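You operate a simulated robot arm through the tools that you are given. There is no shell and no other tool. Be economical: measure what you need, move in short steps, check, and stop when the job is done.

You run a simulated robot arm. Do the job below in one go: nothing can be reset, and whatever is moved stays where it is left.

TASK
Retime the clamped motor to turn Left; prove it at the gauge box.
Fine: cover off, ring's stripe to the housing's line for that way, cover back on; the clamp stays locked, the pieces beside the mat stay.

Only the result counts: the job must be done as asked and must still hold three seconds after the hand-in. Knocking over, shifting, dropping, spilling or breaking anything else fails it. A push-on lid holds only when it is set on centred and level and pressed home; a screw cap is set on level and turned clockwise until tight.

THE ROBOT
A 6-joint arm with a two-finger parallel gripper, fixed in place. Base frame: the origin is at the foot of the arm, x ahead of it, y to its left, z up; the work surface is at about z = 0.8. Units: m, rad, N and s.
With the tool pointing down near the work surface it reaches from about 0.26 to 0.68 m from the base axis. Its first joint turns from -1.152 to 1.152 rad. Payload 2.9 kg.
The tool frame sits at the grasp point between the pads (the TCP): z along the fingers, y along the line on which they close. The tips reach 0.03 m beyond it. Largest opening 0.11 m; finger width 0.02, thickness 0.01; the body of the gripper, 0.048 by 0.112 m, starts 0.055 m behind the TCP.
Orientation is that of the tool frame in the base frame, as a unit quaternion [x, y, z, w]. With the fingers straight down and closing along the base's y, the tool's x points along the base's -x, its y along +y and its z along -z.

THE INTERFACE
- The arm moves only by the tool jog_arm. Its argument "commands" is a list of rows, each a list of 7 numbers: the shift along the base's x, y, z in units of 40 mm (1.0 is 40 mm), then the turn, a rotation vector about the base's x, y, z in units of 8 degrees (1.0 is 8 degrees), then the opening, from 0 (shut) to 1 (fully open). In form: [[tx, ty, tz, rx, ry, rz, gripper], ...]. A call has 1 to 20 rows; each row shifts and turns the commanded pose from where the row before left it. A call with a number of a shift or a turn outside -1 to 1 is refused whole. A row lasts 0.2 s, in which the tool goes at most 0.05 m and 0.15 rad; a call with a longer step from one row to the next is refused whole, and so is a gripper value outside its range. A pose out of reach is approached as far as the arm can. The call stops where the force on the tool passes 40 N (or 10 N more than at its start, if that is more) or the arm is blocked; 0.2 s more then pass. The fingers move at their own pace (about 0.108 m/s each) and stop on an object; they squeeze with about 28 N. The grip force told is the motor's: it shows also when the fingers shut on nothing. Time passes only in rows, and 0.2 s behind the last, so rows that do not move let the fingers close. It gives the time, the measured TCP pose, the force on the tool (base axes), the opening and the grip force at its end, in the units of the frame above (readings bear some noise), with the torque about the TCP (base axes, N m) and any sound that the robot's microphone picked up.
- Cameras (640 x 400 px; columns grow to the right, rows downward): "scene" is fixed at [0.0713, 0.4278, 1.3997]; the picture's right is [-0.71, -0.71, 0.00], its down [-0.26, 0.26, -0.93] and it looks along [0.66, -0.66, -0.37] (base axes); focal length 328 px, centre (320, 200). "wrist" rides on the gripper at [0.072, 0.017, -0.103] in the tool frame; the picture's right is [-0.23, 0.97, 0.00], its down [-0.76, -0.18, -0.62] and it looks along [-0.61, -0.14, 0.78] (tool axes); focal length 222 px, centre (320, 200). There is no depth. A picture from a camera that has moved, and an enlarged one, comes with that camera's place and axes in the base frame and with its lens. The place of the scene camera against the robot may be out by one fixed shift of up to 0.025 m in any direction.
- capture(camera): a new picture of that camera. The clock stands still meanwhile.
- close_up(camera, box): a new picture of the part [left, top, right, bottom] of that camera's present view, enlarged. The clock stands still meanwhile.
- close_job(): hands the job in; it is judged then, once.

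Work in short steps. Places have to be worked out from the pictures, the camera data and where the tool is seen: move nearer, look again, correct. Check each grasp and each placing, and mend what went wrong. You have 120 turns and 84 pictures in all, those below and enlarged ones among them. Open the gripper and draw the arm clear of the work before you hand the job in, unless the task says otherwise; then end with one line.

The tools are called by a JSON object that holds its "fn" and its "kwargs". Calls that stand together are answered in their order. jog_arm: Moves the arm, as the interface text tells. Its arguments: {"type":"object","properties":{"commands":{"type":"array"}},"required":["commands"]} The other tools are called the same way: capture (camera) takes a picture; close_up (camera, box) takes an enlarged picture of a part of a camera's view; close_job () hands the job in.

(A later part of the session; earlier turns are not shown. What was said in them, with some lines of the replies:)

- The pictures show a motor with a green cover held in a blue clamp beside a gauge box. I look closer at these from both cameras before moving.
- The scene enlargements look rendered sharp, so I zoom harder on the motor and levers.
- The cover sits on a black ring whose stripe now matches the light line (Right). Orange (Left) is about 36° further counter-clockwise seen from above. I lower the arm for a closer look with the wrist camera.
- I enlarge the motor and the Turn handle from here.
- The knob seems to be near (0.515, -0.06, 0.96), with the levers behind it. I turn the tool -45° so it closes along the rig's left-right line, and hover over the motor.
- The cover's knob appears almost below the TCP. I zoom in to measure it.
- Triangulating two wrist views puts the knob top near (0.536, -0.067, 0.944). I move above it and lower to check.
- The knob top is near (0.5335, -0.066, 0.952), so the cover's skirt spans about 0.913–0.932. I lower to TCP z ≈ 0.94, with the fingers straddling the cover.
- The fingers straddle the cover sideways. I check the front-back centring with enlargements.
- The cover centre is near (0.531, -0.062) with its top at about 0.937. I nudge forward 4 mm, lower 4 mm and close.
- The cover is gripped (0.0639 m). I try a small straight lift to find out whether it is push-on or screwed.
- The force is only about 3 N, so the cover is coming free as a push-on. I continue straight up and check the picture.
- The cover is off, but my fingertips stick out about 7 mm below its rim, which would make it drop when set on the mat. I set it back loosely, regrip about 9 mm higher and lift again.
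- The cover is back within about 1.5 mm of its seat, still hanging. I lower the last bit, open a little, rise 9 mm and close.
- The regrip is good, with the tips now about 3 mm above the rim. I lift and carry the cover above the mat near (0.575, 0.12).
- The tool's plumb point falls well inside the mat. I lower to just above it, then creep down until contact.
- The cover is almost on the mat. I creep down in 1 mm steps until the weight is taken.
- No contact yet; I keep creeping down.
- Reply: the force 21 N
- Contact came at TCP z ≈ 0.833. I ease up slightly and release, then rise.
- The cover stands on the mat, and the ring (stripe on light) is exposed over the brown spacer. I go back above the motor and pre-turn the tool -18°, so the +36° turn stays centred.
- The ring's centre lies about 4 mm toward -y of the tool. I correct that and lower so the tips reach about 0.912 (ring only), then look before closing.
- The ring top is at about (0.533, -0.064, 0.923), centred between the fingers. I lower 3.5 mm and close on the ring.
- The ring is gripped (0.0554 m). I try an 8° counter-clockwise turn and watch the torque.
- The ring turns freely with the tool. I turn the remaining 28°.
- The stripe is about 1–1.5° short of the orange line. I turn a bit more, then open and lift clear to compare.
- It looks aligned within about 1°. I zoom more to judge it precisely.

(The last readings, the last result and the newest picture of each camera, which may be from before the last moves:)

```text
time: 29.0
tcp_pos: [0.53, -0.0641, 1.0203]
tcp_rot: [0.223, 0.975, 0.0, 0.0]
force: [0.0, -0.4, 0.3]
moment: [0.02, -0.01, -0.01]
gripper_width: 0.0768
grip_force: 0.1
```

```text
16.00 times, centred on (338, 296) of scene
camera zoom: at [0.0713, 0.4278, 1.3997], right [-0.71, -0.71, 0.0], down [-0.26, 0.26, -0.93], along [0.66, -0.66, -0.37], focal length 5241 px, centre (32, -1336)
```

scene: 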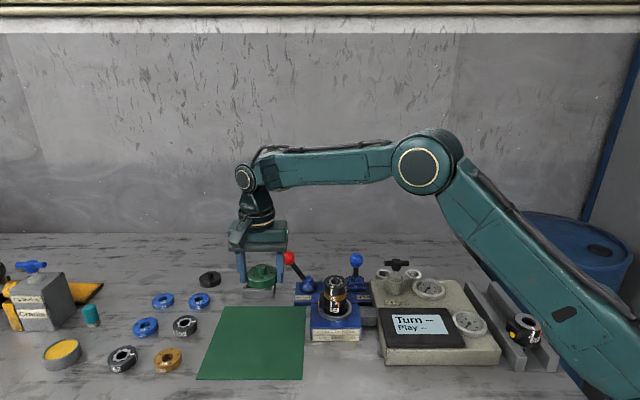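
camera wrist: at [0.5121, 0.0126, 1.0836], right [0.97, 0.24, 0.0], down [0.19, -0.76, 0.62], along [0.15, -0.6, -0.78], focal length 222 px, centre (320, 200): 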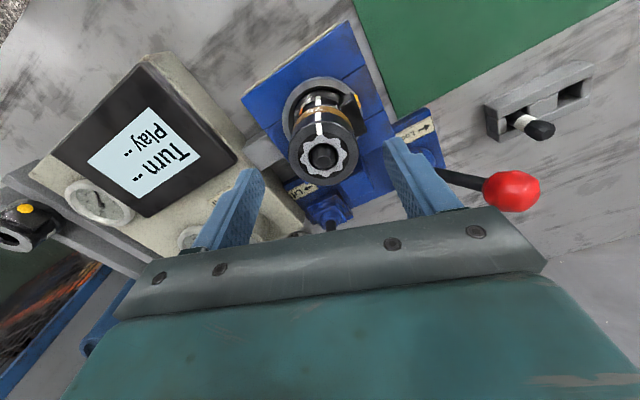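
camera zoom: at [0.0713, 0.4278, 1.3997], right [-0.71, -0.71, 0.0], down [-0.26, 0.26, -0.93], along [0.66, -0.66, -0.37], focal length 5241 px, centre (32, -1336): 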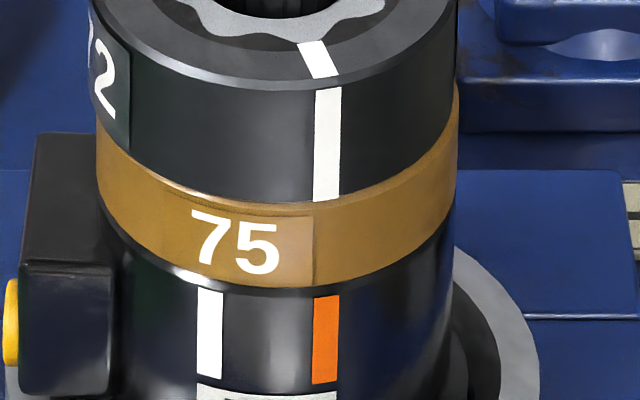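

The stripe is within about 0.6° of the orange line, which is good. I return to -45° yaw above the cover on the mat.

{"fn": "jog_arm", "kwargs": {"commands": [[0.217, 0.9, 0, 0, 0, -0.482, 0.75], [0.217, 0.9, 0, 0, 0, -0.482, 0.75], [0.217, 0.9, 0, 0, 0, -0.482, 0.75], [0.217, 0.9, 0, 0, 0, -0.482, 0.75], [0.217, 0.9, 0, 0, 0, -0.482, 0.75], [0, 0, -1, 0, 0, 0, 0.75], [0, 0, -1, 0, 0, 0, 0.75], [0, 0, -1, 0, 0, 0, 0.75], [0, 0, 0, 0, 0, 0, 0.75]]}}

{"fn": "capture", "kwargs": {"camera": "wrist"}}

{"fn": "close_up", "kwargs": {"camera": "scene", "box": [220, 280, 320, 370]}}

```text
time: 31.0
tcp_pos: [0.5768, 0.1139, 0.9023]
tcp_rot: [0.382, 0.924, 0.0, -0.001]
force: [0.4, 0.1, -0.4]
moment: [0.0, -0.02, 0.02]
gripper_width: 0.0824
grip_force: 0.0
```

```text
40 pictures are left
camera wrist: at [0.5384, 0.1783, 1.0059], right [0.85, 0.53, 0.0], down [0.41, -0.66, 0.62], along [0.33, -0.53, -0.78], focal length 222 px, centre (320, 200)
```

wrist: 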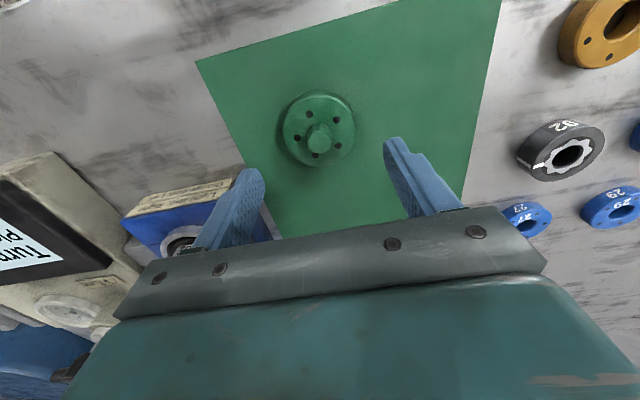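

```text
4.44 times, centred on (270, 325) of scene
camera zoom: at [0.0713, 0.4278, 1.3997], right [-0.71, -0.71, 0.0], down [-0.26, 0.26, -0.93], along [0.66, -0.66, -0.37], focal length 1456 px, centre (542, -356)
```

zoom: 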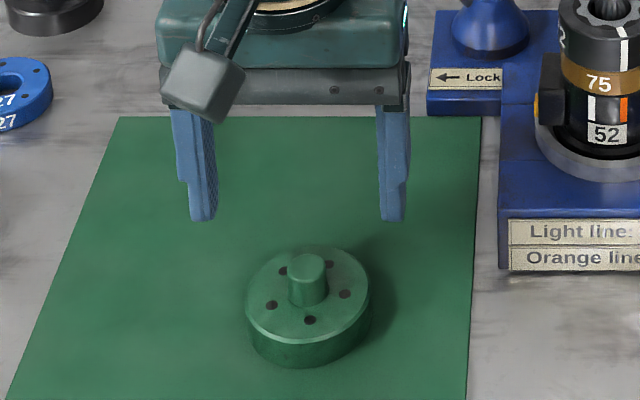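

I correct a few millimetres and lower to TCP z ≈ 0.835, then grip the cover.

{"fn": "jog_arm", "kwargs": {"commands": [[-0.07, 0.05, -0.8, 0, 0, 0, 0.75], [0, 0, -0.7, 0, 0, 0, 0.75], [0, 0, -0.15, 0, 0, 0, 0.75], [0, 0, 0, 0, 0, 0, 0.75]]}}

{"fn": "close_up", "kwargs": {"camera": "wrist", "box": [230, 90, 430, 240]}}

```text
time: 32.0
tcp_pos: [0.5723, 0.1187, 0.835]
tcp_rot: [0.382, 0.924, 0.0, 0.0]
force: [0.1, -0.5, -0.5]
moment: [0.01, 0.0, 0.01]
gripper_width: 0.0827
grip_force: 0.0
```

```text
2.67 times, centred on (330, 165) of wrist
camera zoom: at [0.5347, 0.1809, 0.9393], right [0.85, 0.53, 0.0], down [0.41, -0.66, 0.62], along [0.33, -0.53, -0.78], focal length 592 px, centre (293, 293)
```

zoom: 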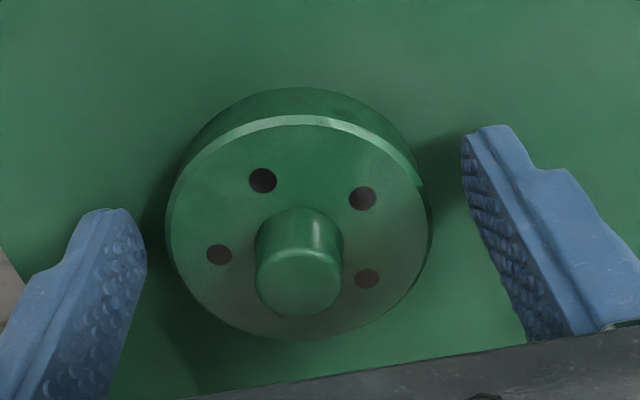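

The cover is centred between the fingers, so I close and lift it.

{"fn": "jog_arm", "kwargs": {"commands": [[0, 0, 0, 0, 0, 0, 0.55], [0, 0, 0, 0, 0, 0, 0.3], [0, 0, 0, 0, 0, 0, 0.3], [0, 0, 0, 0, 0, 0, 0.3], [0, 0, 0.3, 0, 0, 0, 0.3], [0, 0, 1, 0, 0, 0, 0.3], [0, 0, 1, 0, 0, 0, 0.3], [0, 0, 1, 0, 0, 0, 0.3], [0, 0, 1, 0, 0, 0, 0.3], [0, 0, 0.5, 0, 0, 0, 0.3], [0, 0, 0, 0, 0, 0, 0.3]]}}

{"fn": "close_up", "kwargs": {"camera": "scene", "box": [220, 220, 310, 310]}}

{"fn": "close_up", "kwargs": {"camera": "wrist", "box": [230, 90, 430, 240]}}

```text
time: 34.4
tcp_pos: [0.5723, 0.1185, 1.0291]
tcp_rot: [0.383, 0.924, -0.001, 0.0]
force: [-1.0, -0.1, -2.8]
moment: [-0.01, -0.02, 0.01]
gripper_width: 0.0638
grip_force: 27.8
```

```text
4.44 times, centred on (265, 265) of scene
camera zoom: at [0.0714, 0.4278, 1.3997], right [-0.71, -0.71, 0.0], down [-0.26, 0.26, -0.93], along [0.66, -0.66, -0.37], focal length 1456 px, centre (564, -89)
```

zoom: 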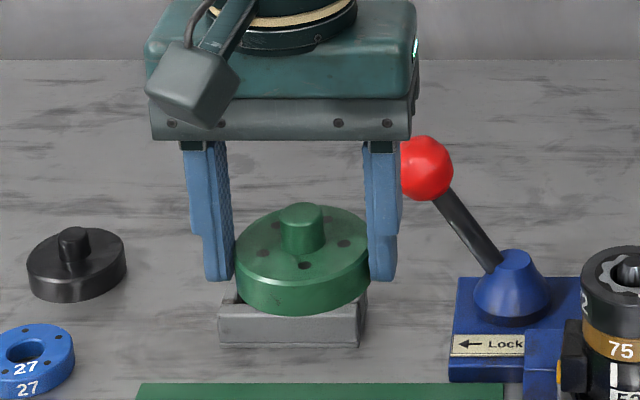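

```text
2.67 times, centred on (330, 165) of wrist
camera zoom: at [0.5348, 0.1825, 1.1321], right [0.85, 0.53, 0.0], down [0.41, -0.66, 0.62], along [0.33, -0.53, -0.78], focal length 592 px, centre (293, 293)
```

zoom: 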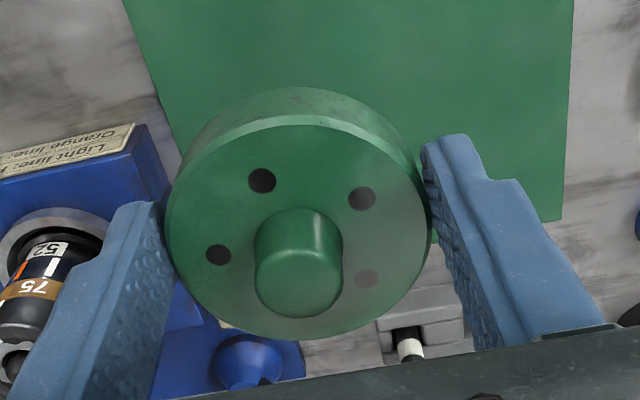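

The cover is held level. By bookkeeping of commanded shifts, going back by (-0.0436, -0.1796) puts it over the motor axis. I go there and lower to just above the seat.

{"fn": "jog_arm", "kwargs": {"commands": [[-0.218, -0.898, 0, 0, 0, 0, 0.3], [-0.218, -0.898, 0, 0, 0, 0, 0.3], [-0.218, -0.898, 0, 0, 0, 0, 0.3], [-0.218, -0.898, 0, 0, 0, 0, 0.3], [-0.218, -0.898, 0, 0, 0, 0, 0.3], [0, 0, -0.6, 0, 0, 0, 0.3], [0, 0, -0.5, 0, 0, 0, 0.3], [0, 0, -0.3, 0, 0, 0, 0.3], [0, 0, 0, 0, 0, 0, 0.3]]}}

{"fn": "close_up", "kwargs": {"camera": "scene", "box": [295, 240, 375, 300]}}

{"fn": "close_up", "kwargs": {"camera": "wrist", "box": [230, 70, 430, 240]}}

```text
time: 36.4
tcp_pos: [0.5289, -0.0629, 0.9684]
tcp_rot: [0.383, 0.924, 0.0, 0.0]
force: [0.3, -0.4, -2.9]
moment: [0.02, -0.03, -0.02]
gripper_width: 0.064
grip_force: 28.3
```

```text
6.67 times, centred on (335, 270) of scene
camera zoom: at [0.0714, 0.4278, 1.3997], right [-0.71, -0.71, 0.0], down [-0.26, 0.26, -0.93], along [0.66, -0.66, -0.37], focal length 2184 px, centre (220, -267)
```

zoom: 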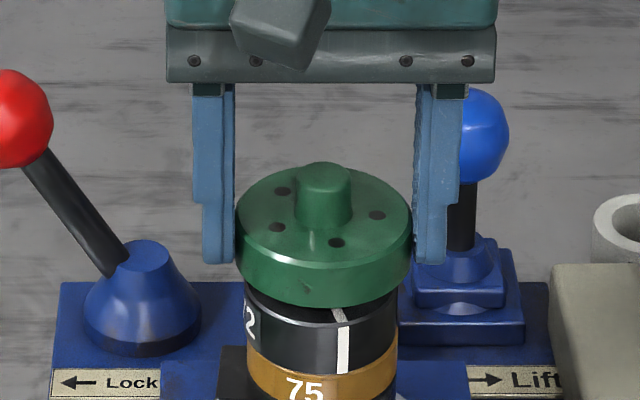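

```text
2.35 times, centred on (330, 155) of wrist
camera zoom: at [0.4908, 0.0019, 1.0732], right [0.85, 0.53, 0.0], down [0.41, -0.66, 0.62], along [0.33, -0.53, -0.78], focal length 523 px, centre (296, 306)
```

zoom: 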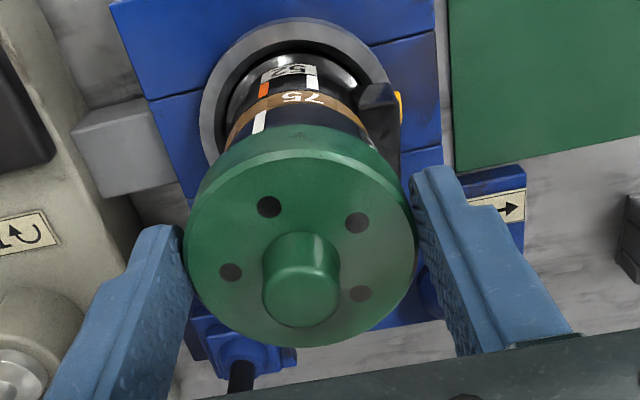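

The cover sits over the ring just as in the seated picture. I lower in small steps to the seat.

{"fn": "jog_arm", "kwargs": {"commands": [[0, 0, -0.2, 0, 0, 0, 0.3], [0, 0, -0.15, 0, 0, 0, 0.3], [0, 0, -0.05, 0, 0, 0, 0.3], [0, 0, 0, 0, 0, 0, 0.3]]}}

{"fn": "close_up", "kwargs": {"camera": "scene", "box": [295, 245, 375, 305]}}

```text
time: 37.4
tcp_pos: [0.5293, -0.0633, 0.9551]
tcp_rot: [0.383, 0.924, 0.0, -0.001]
force: [0.1, -0.4, -3.5]
moment: [0.02, 0.01, 0.0]
gripper_width: 0.0639
grip_force: 28.2
```

```text
6.67 times, centred on (335, 275) of scene
camera zoom: at [0.0714, 0.4278, 1.3997], right [-0.71, -0.71, 0.0], down [-0.26, 0.26, -0.93], along [0.66, -0.66, -0.37], focal length 2184 px, centre (220, -300)
```

zoom: 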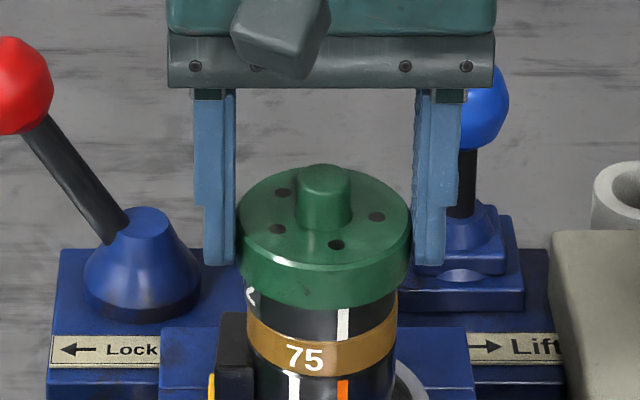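

{"fn": "jog_arm", "kwargs": {"commands": [[0, 0, -0.04, 0, 0, 0, 0.3], [0, 0, -0.04, 0, 0, 0, 0.3], [0, 0, -0.03, 0, 0, 0, 0.3], [0, 0, 0, 0, 0, 0, 0.3]]}}

```text
time: 38.4
tcp_pos: [0.5299, -0.0622, 0.9518]
tcp_rot: [0.383, 0.924, 0.001, 0.002]
force: [-8.8, -1.1, 22.9]
moment: [0.07, 0.21, 0.05]
gripper_width: 0.0642
grip_force: 27.9
```

Contact at z ≈ 0.952 with 23 N. I press on a little further.

{"fn": "jog_arm", "kwargs": {"commands": [[0, 0, -0.03, 0, 0, 0, 0.3], [0, 0, 0, 0, 0, 0, 0.3]]}}

{"fn": "close_up", "kwargs": {"camera": "scene", "box": [295, 245, 375, 305]}}

```text
time: 39.0
tcp_pos: [0.529, -0.0621, 0.9507]
tcp_rot: [0.383, 0.924, 0.001, 0.003]
force: [-3.2, -0.9, 25.2]
moment: [-0.09, -0.13, -0.02]
gripper_width: 0.0639
grip_force: 28.0
```

```text
6.67 times, centred on (335, 275) of scene
camera zoom: at [0.0708, 0.4279, 1.3998], right [-0.71, -0.71, 0.0], down [-0.26, 0.26, -0.93], along [0.66, -0.66, -0.37], focal length 2184 px, centre (220, -300)
```

zoom: 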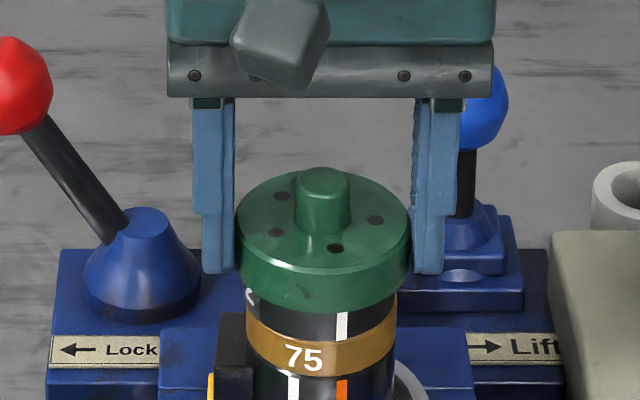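

The cover is at its original seated height. I release, close the fingers above the knob, and press straight down on the centre to be sure it is home.

{"fn": "jog_arm", "kwargs": {"commands": [[0, 0, 0.06, 0, 0, 0, 0.3], [0, 0, 0, 0, 0, 0, 0.65], [0, 0, 0, 0, 0, 0, 0.7], [0, 0, 0.5, 0, 0, 0, 0.7], [0, 0, 0.9, 0, 0, 0, 0.7], [0, 0, 0, 0, 0, 0, 0], [0, 0, 0, 0, 0, 0, 0], [0, 0, 0, 0, 0, 0, 0]]}}

{"fn": "close_up", "kwargs": {"camera": "scene", "box": [295, 235, 375, 305]}}

{"fn": "close_up", "kwargs": {"camera": "wrist", "box": [230, 70, 430, 240]}}

```text
time: 40.8
tcp_pos: [0.5296, -0.0606, 1.0076]
tcp_rot: [0.382, 0.924, 0.0, 0.0]
force: [0.7, 0.2, 0.7]
moment: [0.03, 0.01, 0.0]
gripper_width: 0.0
grip_force: 28.5
```

```text
5.71 times, centred on (335, 270) of scene
camera zoom: at [0.0713, 0.4278, 1.3997], right [-0.71, -0.71, 0.0], down [-0.26, 0.26, -0.93], along [0.66, -0.66, -0.37], focal length 1872 px, centre (234, -200)
```

zoom: 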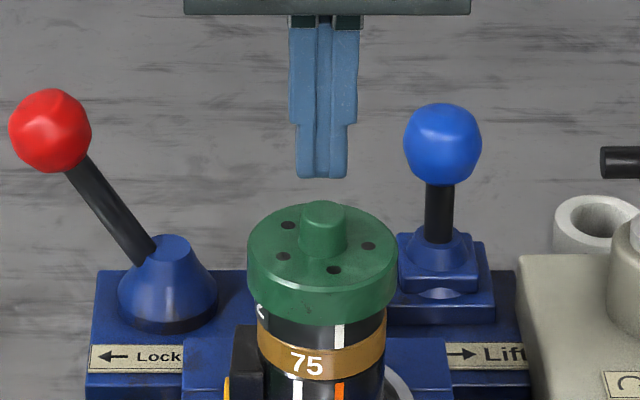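

```text
2.35 times, centred on (330, 155) of wrist
camera zoom: at [0.4911, 0.0034, 1.1112], right [0.85, 0.53, 0.0], down [0.41, -0.66, 0.62], along [0.33, -0.53, -0.78], focal length 523 px, centre (296, 306)
```

zoom: 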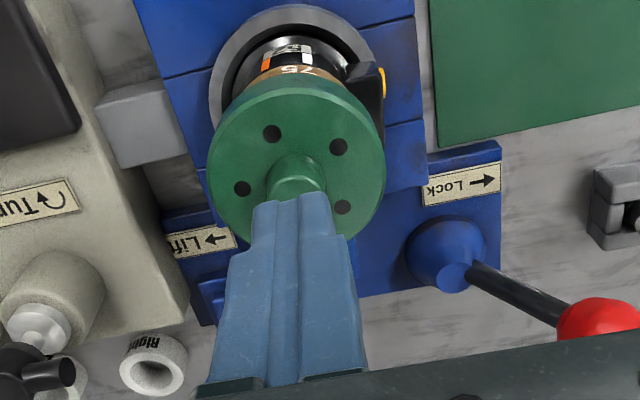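

The cover looks level and centred. I press on the knob with closed fingers until the force rises.

{"fn": "jog_arm", "kwargs": {"commands": [[0, 0, -0.3, 0, 0, 0, 0], [0, 0, -0.15, 0, 0, 0, 0], [0, 0, -0.08, 0, 0, 0, 0], [0, 0, -0.08, 0, 0, 0, 0], [0, 0, -0.08, 0, 0, 0, 0], [0, 0, -0.08, 0, 0, 0, 0], [0, 0, -0.08, 0, 0, 0, 0], [0, 0, 0, 0, 0, 0, 0]]}}

```text
time: 42.1
tcp_pos: [0.5307, -0.0619, 0.9836]
tcp_rot: [0.383, 0.924, 0.001, 0.004]
force: [-1.7, -0.5, 3.4]
moment: [0.0, 0.05, 0.01]
gripper_width: 0.0
grip_force: 27.9
stopped in row 6: the force on the tool passed its limit at 46 N (the readings are from after the stop); the commanded pose is now the measured one
```

Pressed with 46 N, the cover is home. I rise and move above the T-handle, estimated near (0.475, -0.248, 0.92), and look.

{"fn": "jog_arm", "kwargs": {"commands": [[0, 0, 0.8, 0, 0, 0, 0.2], [0, 0, 0.9, 0, 0, 0, 0.4], [-0.28, -0.93, 0, 0, 0, 0, 0.6], [-0.28, -0.93, 0, 0, 0, 0, 0.8], [-0.28, -0.93, 0, 0, 0, 0, 0.9], [-0.28, -0.93, 0, 0, 0, 0, 0.9], [-0.28, -0.93, 0, 0, 0, 0, 0.9], [0, 0, 0, 0, 0, 0, 0.9]]}}

{"fn": "capture", "kwargs": {"camera": "wrist"}}

{"fn": "close_up", "kwargs": {"camera": "scene", "box": [315, 215, 465, 305]}}

{"fn": "close_up", "kwargs": {"camera": "scene", "box": [312, 264, 360, 304]}}

```text
time: 44.0
tcp_pos: [0.4742, -0.2479, 1.0489]
tcp_rot: [0.382, 0.924, 0.002, 0.003]
force: [0.0, 0.3, -0.7]
moment: [-0.01, 0.02, -0.03]
gripper_width: 0.0988
grip_force: 0.0
```

```text
29 pictures are left
camera wrist: at [0.4349, -0.1843, 1.1534], right [0.85, 0.53, 0.01], down [0.41, -0.66, 0.63], along [0.34, -0.53, -0.78], focal length 222 px, centre (320, 200)
```

wrist: 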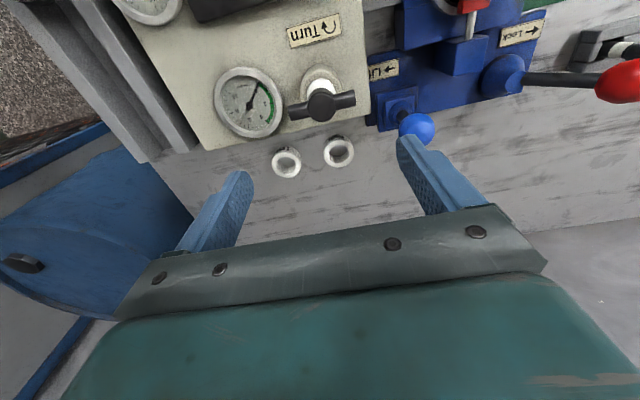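

```text
4.27 times, centred on (390, 260) of scene
camera zoom: at [0.0713, 0.4278, 1.3997], right [-0.71, -0.71, 0.0], down [-0.26, 0.26, -0.93], along [0.66, -0.66, -0.37], focal length 1398 px, centre (21, -56)
```

zoom: 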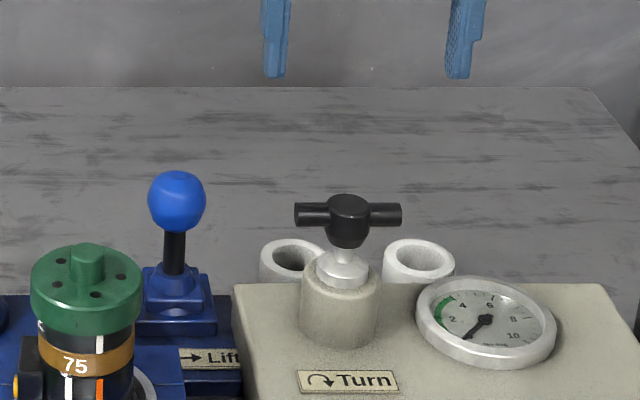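

```text
10.00 times, centred on (336, 284) of scene
camera zoom: at [0.0713, 0.4278, 1.3997], right [-0.71, -0.71, 0.0], down [-0.26, 0.26, -0.93], along [0.66, -0.66, -0.37], focal length 3276 px, centre (160, -640)
```

zoom: 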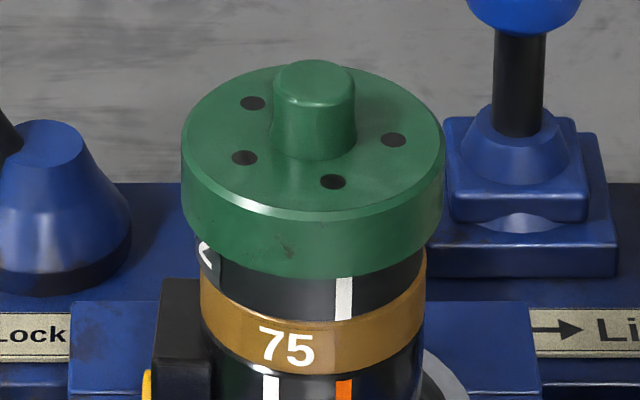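

The cover is seated as originally. I zoom the wrist view on the handle, and on the odd red item near the motor.

{"fn": "close_up", "kwargs": {"camera": "wrist", "box": [210, 50, 390, 180]}}

{"fn": "close_up", "kwargs": {"camera": "wrist", "box": [370, 0, 550, 130]}}

```text
3.08 times, centred on (300, 115) of wrist
camera zoom: at [0.4349, -0.1843, 1.1534], right [0.85, 0.53, 0.01], down [0.41, -0.66, 0.63], along [0.34, -0.53, -0.78], focal length 684 px, centre (382, 462)
```

zoom: 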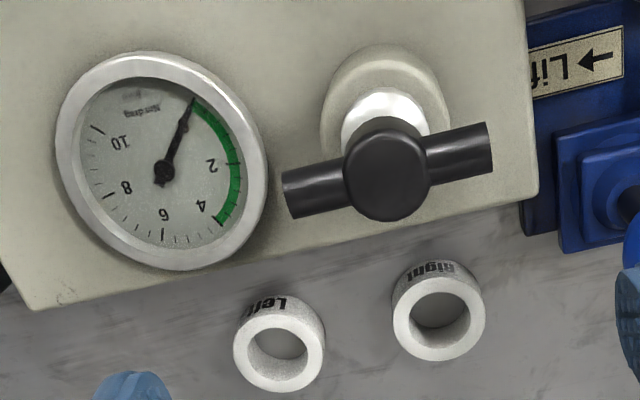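

```text
3.08 times, centred on (460, 65) of wrist
camera zoom: at [0.4349, -0.1843, 1.1534], right [0.85, 0.53, 0.01], down [0.41, -0.66, 0.63], along [0.34, -0.53, -0.78], focal length 684 px, centre (-111, 615)
```

zoom: 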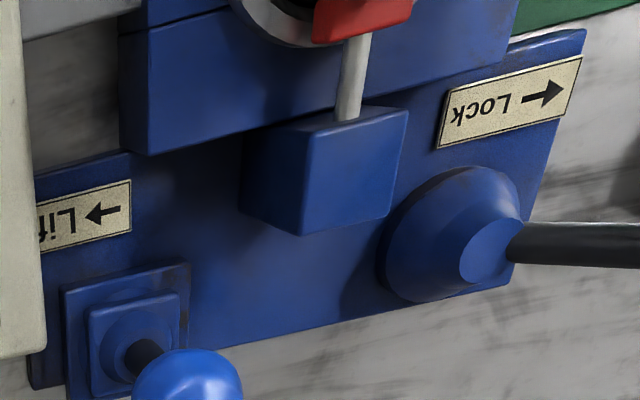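

The hub top is near (0.470, -0.234, 0.94), and the bar already lies along the closing line. I move over it, lower partway and look.

{"fn": "jog_arm", "kwargs": {"commands": [[-0.1, 0.35, -0.5, 0, 0, 0, 0.9], [0, 0, -0.8, 0, 0, 0, 0.9], [0, 0, 0, 0, 0, 0, 0.9]]}}

{"fn": "close_up", "kwargs": {"camera": "wrist", "box": [200, 60, 440, 230]}}

{"fn": "close_up", "kwargs": {"camera": "scene", "box": [350, 230, 440, 300]}}

```text
time: 44.8
tcp_pos: [0.4709, -0.2325, 0.9981]
tcp_rot: [0.382, 0.924, 0.001, 0.003]
force: [-0.6, 0.5, -0.7]
moment: [0.07, 0.03, -0.02]
gripper_width: 0.0993
grip_force: 0.0
```

```text
2.35 times, centred on (320, 145) of wrist
camera zoom: at [0.4315, -0.1702, 1.101], right [0.85, 0.53, 0.01], down [0.41, -0.66, 0.63], along [0.34, -0.53, -0.78], focal length 523 px, centre (320, 329)
```

zoom: 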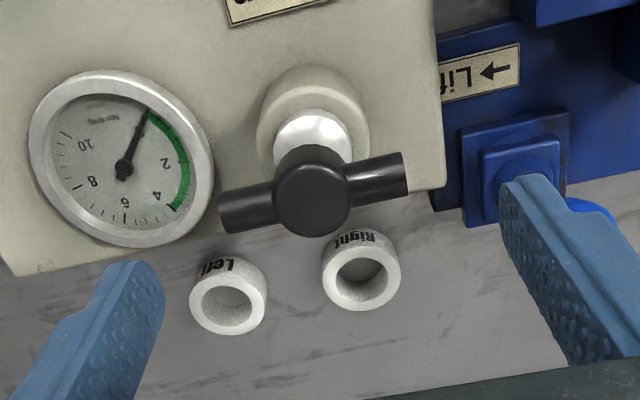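

```text
5.71 times, centred on (395, 265) of scene
camera zoom: at [0.0713, 0.4278, 1.3997], right [-0.71, -0.71, 0.0], down [-0.26, 0.26, -0.93], along [0.66, -0.66, -0.37], focal length 1872 px, centre (-109, -171)
```

zoom: 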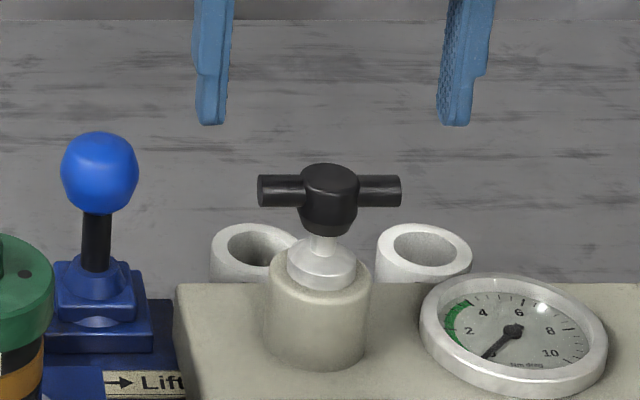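

The handle is near (0.470, -0.234). I lower to TCP z ≈ 0.957 and look again at the heights.

{"fn": "jog_arm", "kwargs": {"commands": [[0, -0.04, -0.6, 0, 0, 0, 0.9], [0, 0, -0.4, 0, 0, 0, 0.9], [0, 0, 0, 0, 0, 0, 0.9]]}}

{"fn": "close_up", "kwargs": {"camera": "wrist", "box": [200, 90, 440, 240]}}

{"fn": "close_up", "kwargs": {"camera": "scene", "box": [350, 230, 440, 300]}}

```text
time: 45.5
tcp_pos: [0.4721, -0.2356, 0.9603]
tcp_rot: [0.382, 0.924, 0.001, 0.003]
force: [0.2, -0.2, 0.3]
moment: [0.0, 0.01, 0.02]
gripper_width: 0.0991
grip_force: 0.0
```

```text
2.67 times, centred on (320, 165) of wrist
camera zoom: at [0.4312, -0.172, 1.0619], right [0.85, 0.53, 0.01], down [0.41, -0.66, 0.63], along [0.33, -0.53, -0.78], focal length 592 px, centre (320, 293)
```

zoom: 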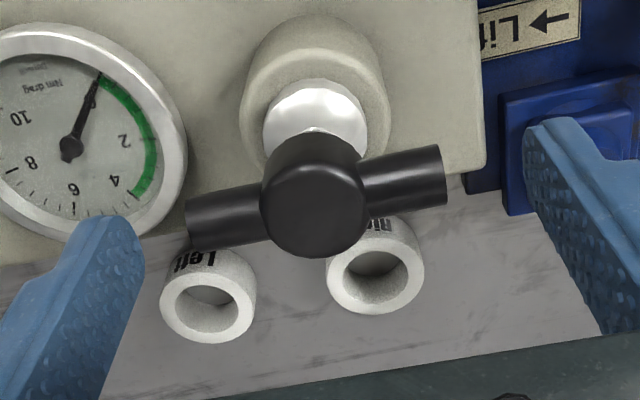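

```text
5.71 times, centred on (395, 265) of scene
camera zoom: at [0.0713, 0.4278, 1.3997], right [-0.71, -0.71, 0.0], down [-0.26, 0.26, -0.93], along [0.66, -0.66, -0.37], focal length 1872 px, centre (-109, -171)
```

zoom: 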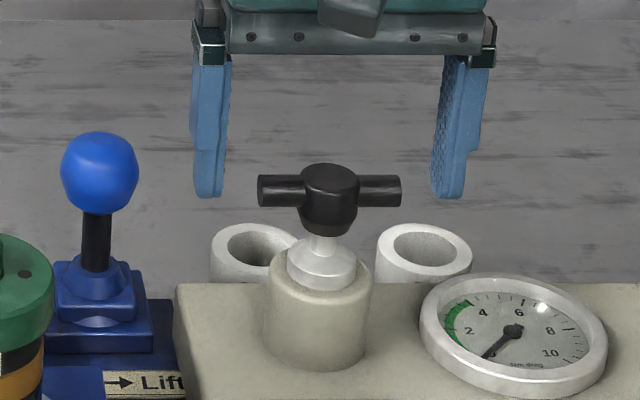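

The bar centre is level with the tips, at z ≈ 0.933. I shift 3 mm forward, lower 12 mm and close on the bar's ends.

{"fn": "jog_arm", "kwargs": {"commands": [[-0.06, 0.06, -0.3, 0, 0, 0, 0.9], [0, 0, 0, 0, 0, 0, 0.7], [0, 0, 0, 0, 0, 0, 0.5], [0, 0, 0, 0, 0, 0, 0.45], [0, 0, 0, 0, 0, 0, 0.45]]}}

{"fn": "capture", "kwargs": {"camera": "wrist"}}

```text
time: 46.8
tcp_pos: [0.4686, -0.2353, 0.947]
tcp_rot: [0.383, 0.924, 0.001, 0.004]
force: [-7.2, -6.5, 0.7]
moment: [-0.26, 0.14, -0.04]
gripper_width: 0.0664
grip_force: 45.0
```

```text
20 pictures are left
camera wrist: at [0.429, -0.1712, 1.0501], right [0.85, 0.53, 0.01], down [0.41, -0.66, 0.63], along [0.33, -0.53, -0.78], focal length 222 px, centre (320, 200)
```

wrist: 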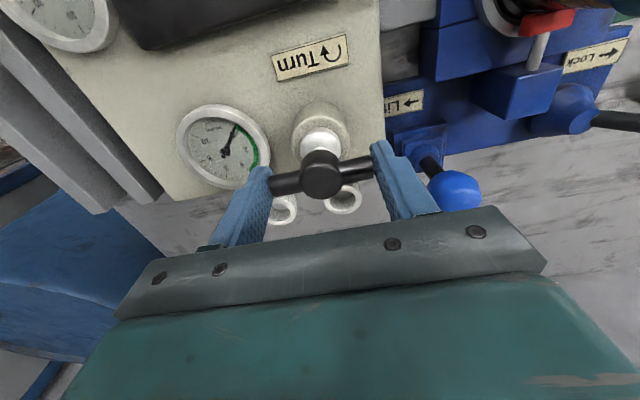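

The bar is gripped (0.0664 m) with a slight side force. I ease that off and turn clockwise 24°, watching the torque.

{"fn": "jog_arm", "kwargs": {"commands": [[-0.01, -0.01, 0, 0, 0, 0, 0.45], [0, 0, 0, 0, 0, -0.5, 0.45], [0, 0, 0, 0, 0, -0.5, 0.45], [0, 0, 0, 0, 0, -0.5, 0.45], [0, 0, 0, 0, 0, -0.5, 0.45], [0, 0, 0, 0, 0, -0.5, 0.45], [0, 0, 0, 0, 0, -0.5, 0.45], [0, 0, 0, 0, 0, 0, 0.45]]}}

{"fn": "capture", "kwargs": {"camera": "scene"}}

```text
time: 48.5
tcp_pos: [0.4697, -0.2351, 0.9482]
tcp_rot: [0.566, 0.825, 0.001, 0.005]
force: [13.5, -12.9, -8.1]
moment: [-0.26, -0.06, 0.06]
gripper_width: 0.0666
grip_force: 44.8
```

```text
19 pictures are left
```

scene: 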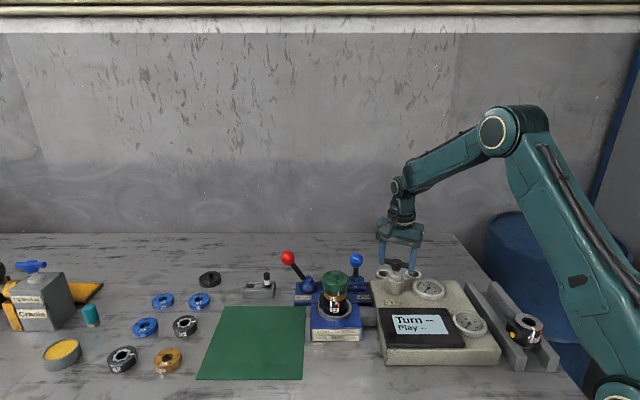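

The handle turns. The force says the axis is slightly behind the tool, so I shift 0.6 mm that way and continue clockwise.

{"fn": "jog_arm", "kwargs": {"commands": [[0.015, -0.015, 0, 0, 0, 0, 0.45], [0, 0, 0, 0, 0, -0.5, 0.45], [0, 0, 0, 0, 0, -0.5, 0.45], [0, 0, 0, 0, 0, -0.5, 0.45], [0, 0, 0, 0, 0, -0.5, 0.45], [0, 0, 0, 0, 0, -0.5, 0.45], [0, 0, 0, 0, 0, -0.5, 0.45], [0, 0, 0, 0, 0, 0, 0.45]]}}

{"fn": "close_up", "kwargs": {"camera": "scene", "box": [370, 240, 500, 350]}}

```text
time: 50.4
tcp_pos: [0.4705, -0.234, 0.9467]
tcp_rot: [0.725, 0.689, 0.0, 0.005]
force: [29.1, -4.4, -18.8]
moment: [0.3, 0.09, 0.07]
gripper_width: 0.0666
grip_force: 45.0
```

```text
3.64 times, centred on (435, 295) of scene
camera zoom: at [0.0724, 0.4276, 1.3998], right [-0.71, -0.71, 0.0], down [-0.26, 0.26, -0.93], along [0.66, -0.66, -0.37], focal length 1191 px, centre (-98, -146)
```

zoom: 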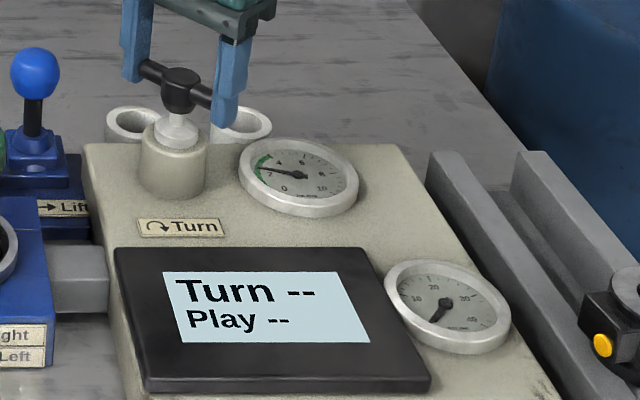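

The drag gauge has risen to about 2 (green). I relieve the side and vertical force and continue the turn.

{"fn": "jog_arm", "kwargs": {"commands": [[0.03, 0, -0.025, 0, 0, 0, 0.45], [0, 0, 0, 0, 0, 0, 0.45]]}}

```text
time: 51.0
tcp_pos: [0.4705, -0.2343, 0.947]
tcp_rot: [0.725, 0.689, -0.001, 0.005]
force: [15.6, 1.1, -9.2]
moment: [-0.4, -0.83, 0.02]
gripper_width: 0.0665
grip_force: 45.2
```

{"fn": "jog_arm", "kwargs": {"commands": [[0.03, 0, -0.02, 0, 0, 0, 0.45], [0, 0, 0, 0, 0, -0.5, 0.45], [0, 0, 0, 0, 0, -0.5, 0.45], [0, 0, 0, 0, 0, -0.5, 0.45], [0, 0, 0, 0, 0, -0.5, 0.45], [0, 0, 0, 0, 0, 0, 0.45]]}}

{"fn": "close_up", "kwargs": {"camera": "scene", "box": [370, 240, 500, 350]}}

```text
time: 52.4
tcp_pos: [0.4711, -0.2333, 0.9474]
tcp_rot: [0.814, 0.58, 0.0, 0.004]
force: [7.9, 7.1, 25.5]
moment: [-0.09, 0.11, 0.02]
gripper_width: 0.0663
grip_force: 44.8
```

```text
3.64 times, centred on (435, 295) of scene
camera zoom: at [0.0711, 0.4282, 1.3996], right [-0.71, -0.71, 0.0], down [-0.26, 0.26, -0.93], along [0.66, -0.66, -0.37], focal length 1191 px, centre (-98, -146)
```

zoom: 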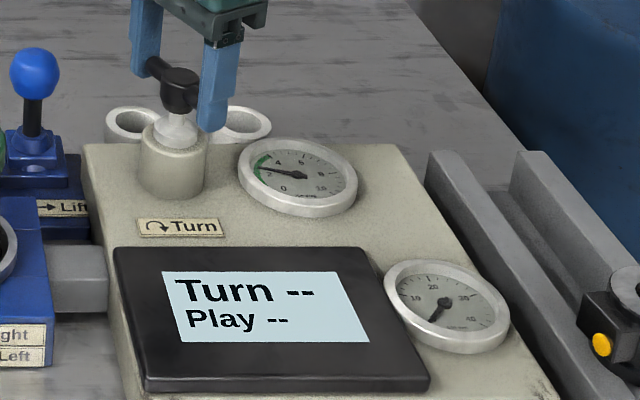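

64° turned so far, with no result yet. I ease the vertical force and continue.

{"fn": "jog_arm", "kwargs": {"commands": [[0.01, 0.01, 0.03, 0, 0, 0, 0.45], [0, 0, 0, 0, 0, -0.5, 0.45], [0, 0, 0, 0, 0, -0.5, 0.45], [0, 0, 0, 0, 0, -0.5, 0.45], [0, 0, 0, 0, 0, -0.5, 0.45], [0, 0, 0, 0, 0, -0.5, 0.45], [0, 0, 0, 0, 0, -0.5, 0.45], [0, 0, 0, 0, 0, 0, 0.45]]}}

{"fn": "close_up", "kwargs": {"camera": "scene", "box": [370, 240, 500, 350]}}

```text
time: 54.1
tcp_pos: [0.4714, -0.2345, 0.9477]
tcp_rot: [0.917, 0.399, -0.002, 0.005]
force: [15.6, -5.6, 3.7]
moment: [-0.67, -0.32, 0.05]
gripper_width: 0.0665
grip_force: 45.1
```

```text
3.64 times, centred on (435, 295) of scene
camera zoom: at [0.0717, 0.4277, 1.3997], right [-0.71, -0.71, 0.0], down [-0.26, 0.26, -0.93], along [0.66, -0.66, -0.37], focal length 1191 px, centre (-98, -146)
```

zoom: 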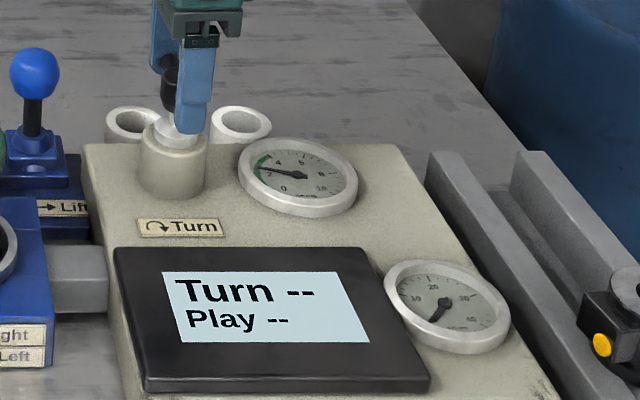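

88° turned, and the drag is steady at about 2. I keep turning.

{"fn": "jog_arm", "kwargs": {"commands": [[0.02, -0.01, 0, 0, 0, 0, 0.45], [0, 0, 0, 0, 0, -0.5, 0.45], [0, 0, 0, 0, 0, -0.5, 0.45], [0, 0, 0, 0, 0, -0.5, 0.45], [0, 0, 0, 0, 0, -0.5, 0.45], [0, 0, 0, 0, 0, -0.5, 0.45], [0, 0, 0, 0, 0, -0.5, 0.45], [0, 0, 0, 0, 0, 0, 0.45]]}}

{"fn": "close_up", "kwargs": {"camera": "scene", "box": [370, 240, 500, 350]}}

```text
time: 56.0
tcp_pos: [0.4729, -0.2366, 0.9464]
tcp_rot: [0.98, 0.198, -0.002, 0.004]
force: [12.3, -16.5, -2.2]
moment: [-0.29, 0.22, 0.02]
gripper_width: 0.0663
grip_force: 44.4
```

```text
3.64 times, centred on (435, 295) of scene
camera zoom: at [0.0717, 0.4274, 1.3999], right [-0.71, -0.71, 0.0], down [-0.26, 0.26, -0.93], along [0.66, -0.66, -0.37], focal length 1191 px, centre (-98, -146)
```

zoom: 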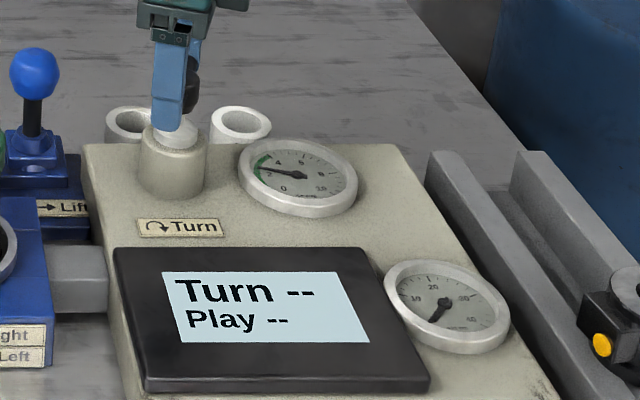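

112° turned. I continue, saving pictures.

{"fn": "jog_arm", "kwargs": {"commands": [[0.02, -0.025, 0, 0, 0, 0, 0.45], [0, 0, 0, 0, 0, -0.5, 0.45], [0, 0, 0, 0, 0, -0.5, 0.45], [0, 0, 0, 0, 0, -0.5, 0.45], [0, 0, 0, 0, 0, -0.5, 0.45], [0, 0, 0, 0, 0, -0.5, 0.45], [0, 0, 0, 0, 0, -0.5, 0.45], [0, 0, 0, 0, 0, 0, 0.45]]}}

```text
time: 57.8
tcp_pos: [0.4738, -0.2374, 0.9463]
tcp_rot: [1.0, -0.01, -0.002, 0.004]
force: [10.3, -29.5, -9.8]
moment: [0.34, 0.26, 0.05]
gripper_width: 0.0663
grip_force: 45.3
```

{"fn": "jog_arm", "kwargs": {"commands": [[0.015, -0.04, -0.01, 0, 0, 0, 0.45], [0, -0.02, 0, 0, 0, 0, 0.45], [0, 0, 0, 0, 0, -0.5, 0.45], [0, 0, 0, 0, 0, -0.5, 0.45], [0, 0, 0, 0, 0, -0.5, 0.45], [0, 0, 0, 0, 0, -0.5, 0.45], [0, 0, 0, 0, 0, 0, 0.45]]}}

{"fn": "close_up", "kwargs": {"camera": "scene", "box": [370, 240, 500, 350]}}

```text
time: 59.4
tcp_pos: [0.4722, -0.2376, 0.9472]
tcp_rot: [0.989, -0.148, -0.004, 0.002]
force: [-5.7, -2.9, 10.2]
moment: [0.72, 0.44, 0.0]
gripper_width: 0.0664
grip_force: 44.7
```

```text
3.64 times, centred on (435, 295) of scene
camera zoom: at [0.071, 0.4278, 1.3998], right [-0.71, -0.71, 0.0], down [-0.26, 0.26, -0.93], along [0.66, -0.66, -0.37], focal length 1191 px, centre (-98, -146)
```

zoom: 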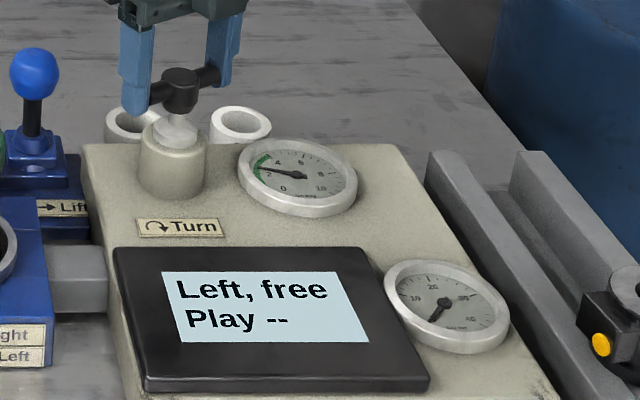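

The display reads "Left, free", so the motor is proven to turn Left. I release the handle, rise straight up and look.

{"fn": "jog_arm", "kwargs": {"commands": [[0, 0, 0, 0, 0, 0, 0.7], [0, 0, 0, 0, 0, 0, 0.9], [0, 0, 0.5, 0, 0, 0, 0.9], [0, 0, 1, 0, 0, 0, 0.9], [0, 0, 1, 0, 0, 0, 0.9], [0, 0, 1, 0, 0, 0, 0.9], [0, 0, 1, 0, 0, 0, 0.9], [-0.5, 0, 1, 0, 0, 0, 0.9], [-0.5, 0, 0.5, 0, 0, 0, 0.9], [0, 0, 0, 0, 0, 0, 0.9]]}}

{"fn": "capture", "kwargs": {"camera": "scene"}}

{"fn": "close_up", "kwargs": {"camera": "scene", "box": [280, 240, 500, 360]}}

{"fn": "close_up", "kwargs": {"camera": "scene", "box": [312, 264, 360, 304]}}

```text
time: 61.5
tcp_pos: [0.4321, -0.2378, 1.1863]
tcp_rot: [0.989, -0.148, -0.003, 0.002]
force: [-0.9, -0.2, 0.6]
moment: [-0.02, 0.0, 0.02]
gripper_width: 0.0991
grip_force: 0.0
```

```text
13 pictures are left
```

scene: 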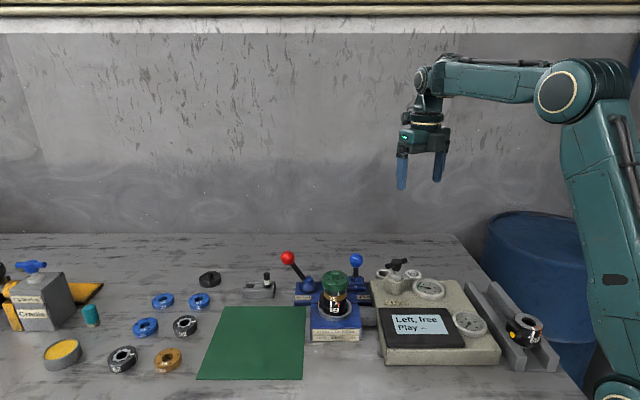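

```text
2.91 times, centred on (390, 300) of scene
camera zoom: at [0.0713, 0.4278, 1.3997], right [-0.71, -0.71, 0.0], down [-0.26, 0.26, -0.93], along [0.66, -0.66, -0.37], focal length 953 px, centre (116, -91)
```

zoom: 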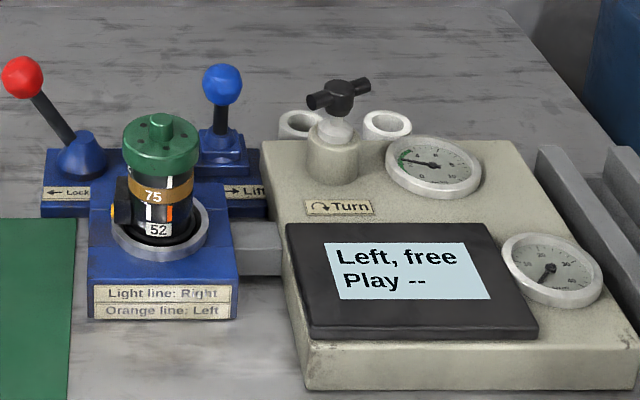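

```text
10.00 times, centred on (336, 284) of scene
camera zoom: at [0.0713, 0.4278, 1.3997], right [-0.71, -0.71, 0.0], down [-0.26, 0.26, -0.93], along [0.66, -0.66, -0.37], focal length 3276 px, centre (160, -640)
```

zoom: 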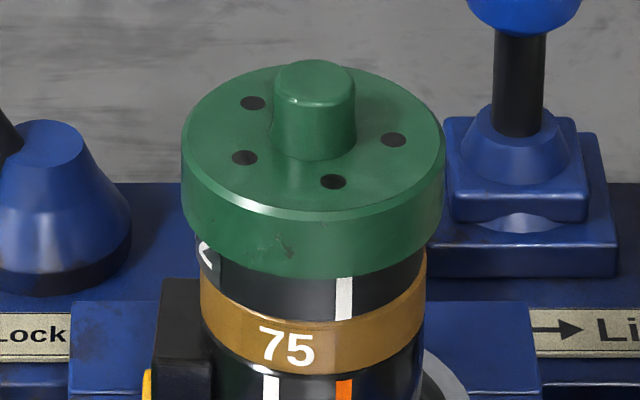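

The display holds "Left, free", the stripe is on the orange line, and the cover is seated and level. The clamp is locked, everything else is where it was, and the arm is clear. I hand in.

{"fn": "close_job", "kwargs": {}}

```text
The job is handed in.
```

The clamped motor is retimed to turn Left: the ring's stripe is on the orange line to within about 1°, the cover is pressed home, the clamp stayed locked, and the gauge box reads "Left, free" (Play was not tested).
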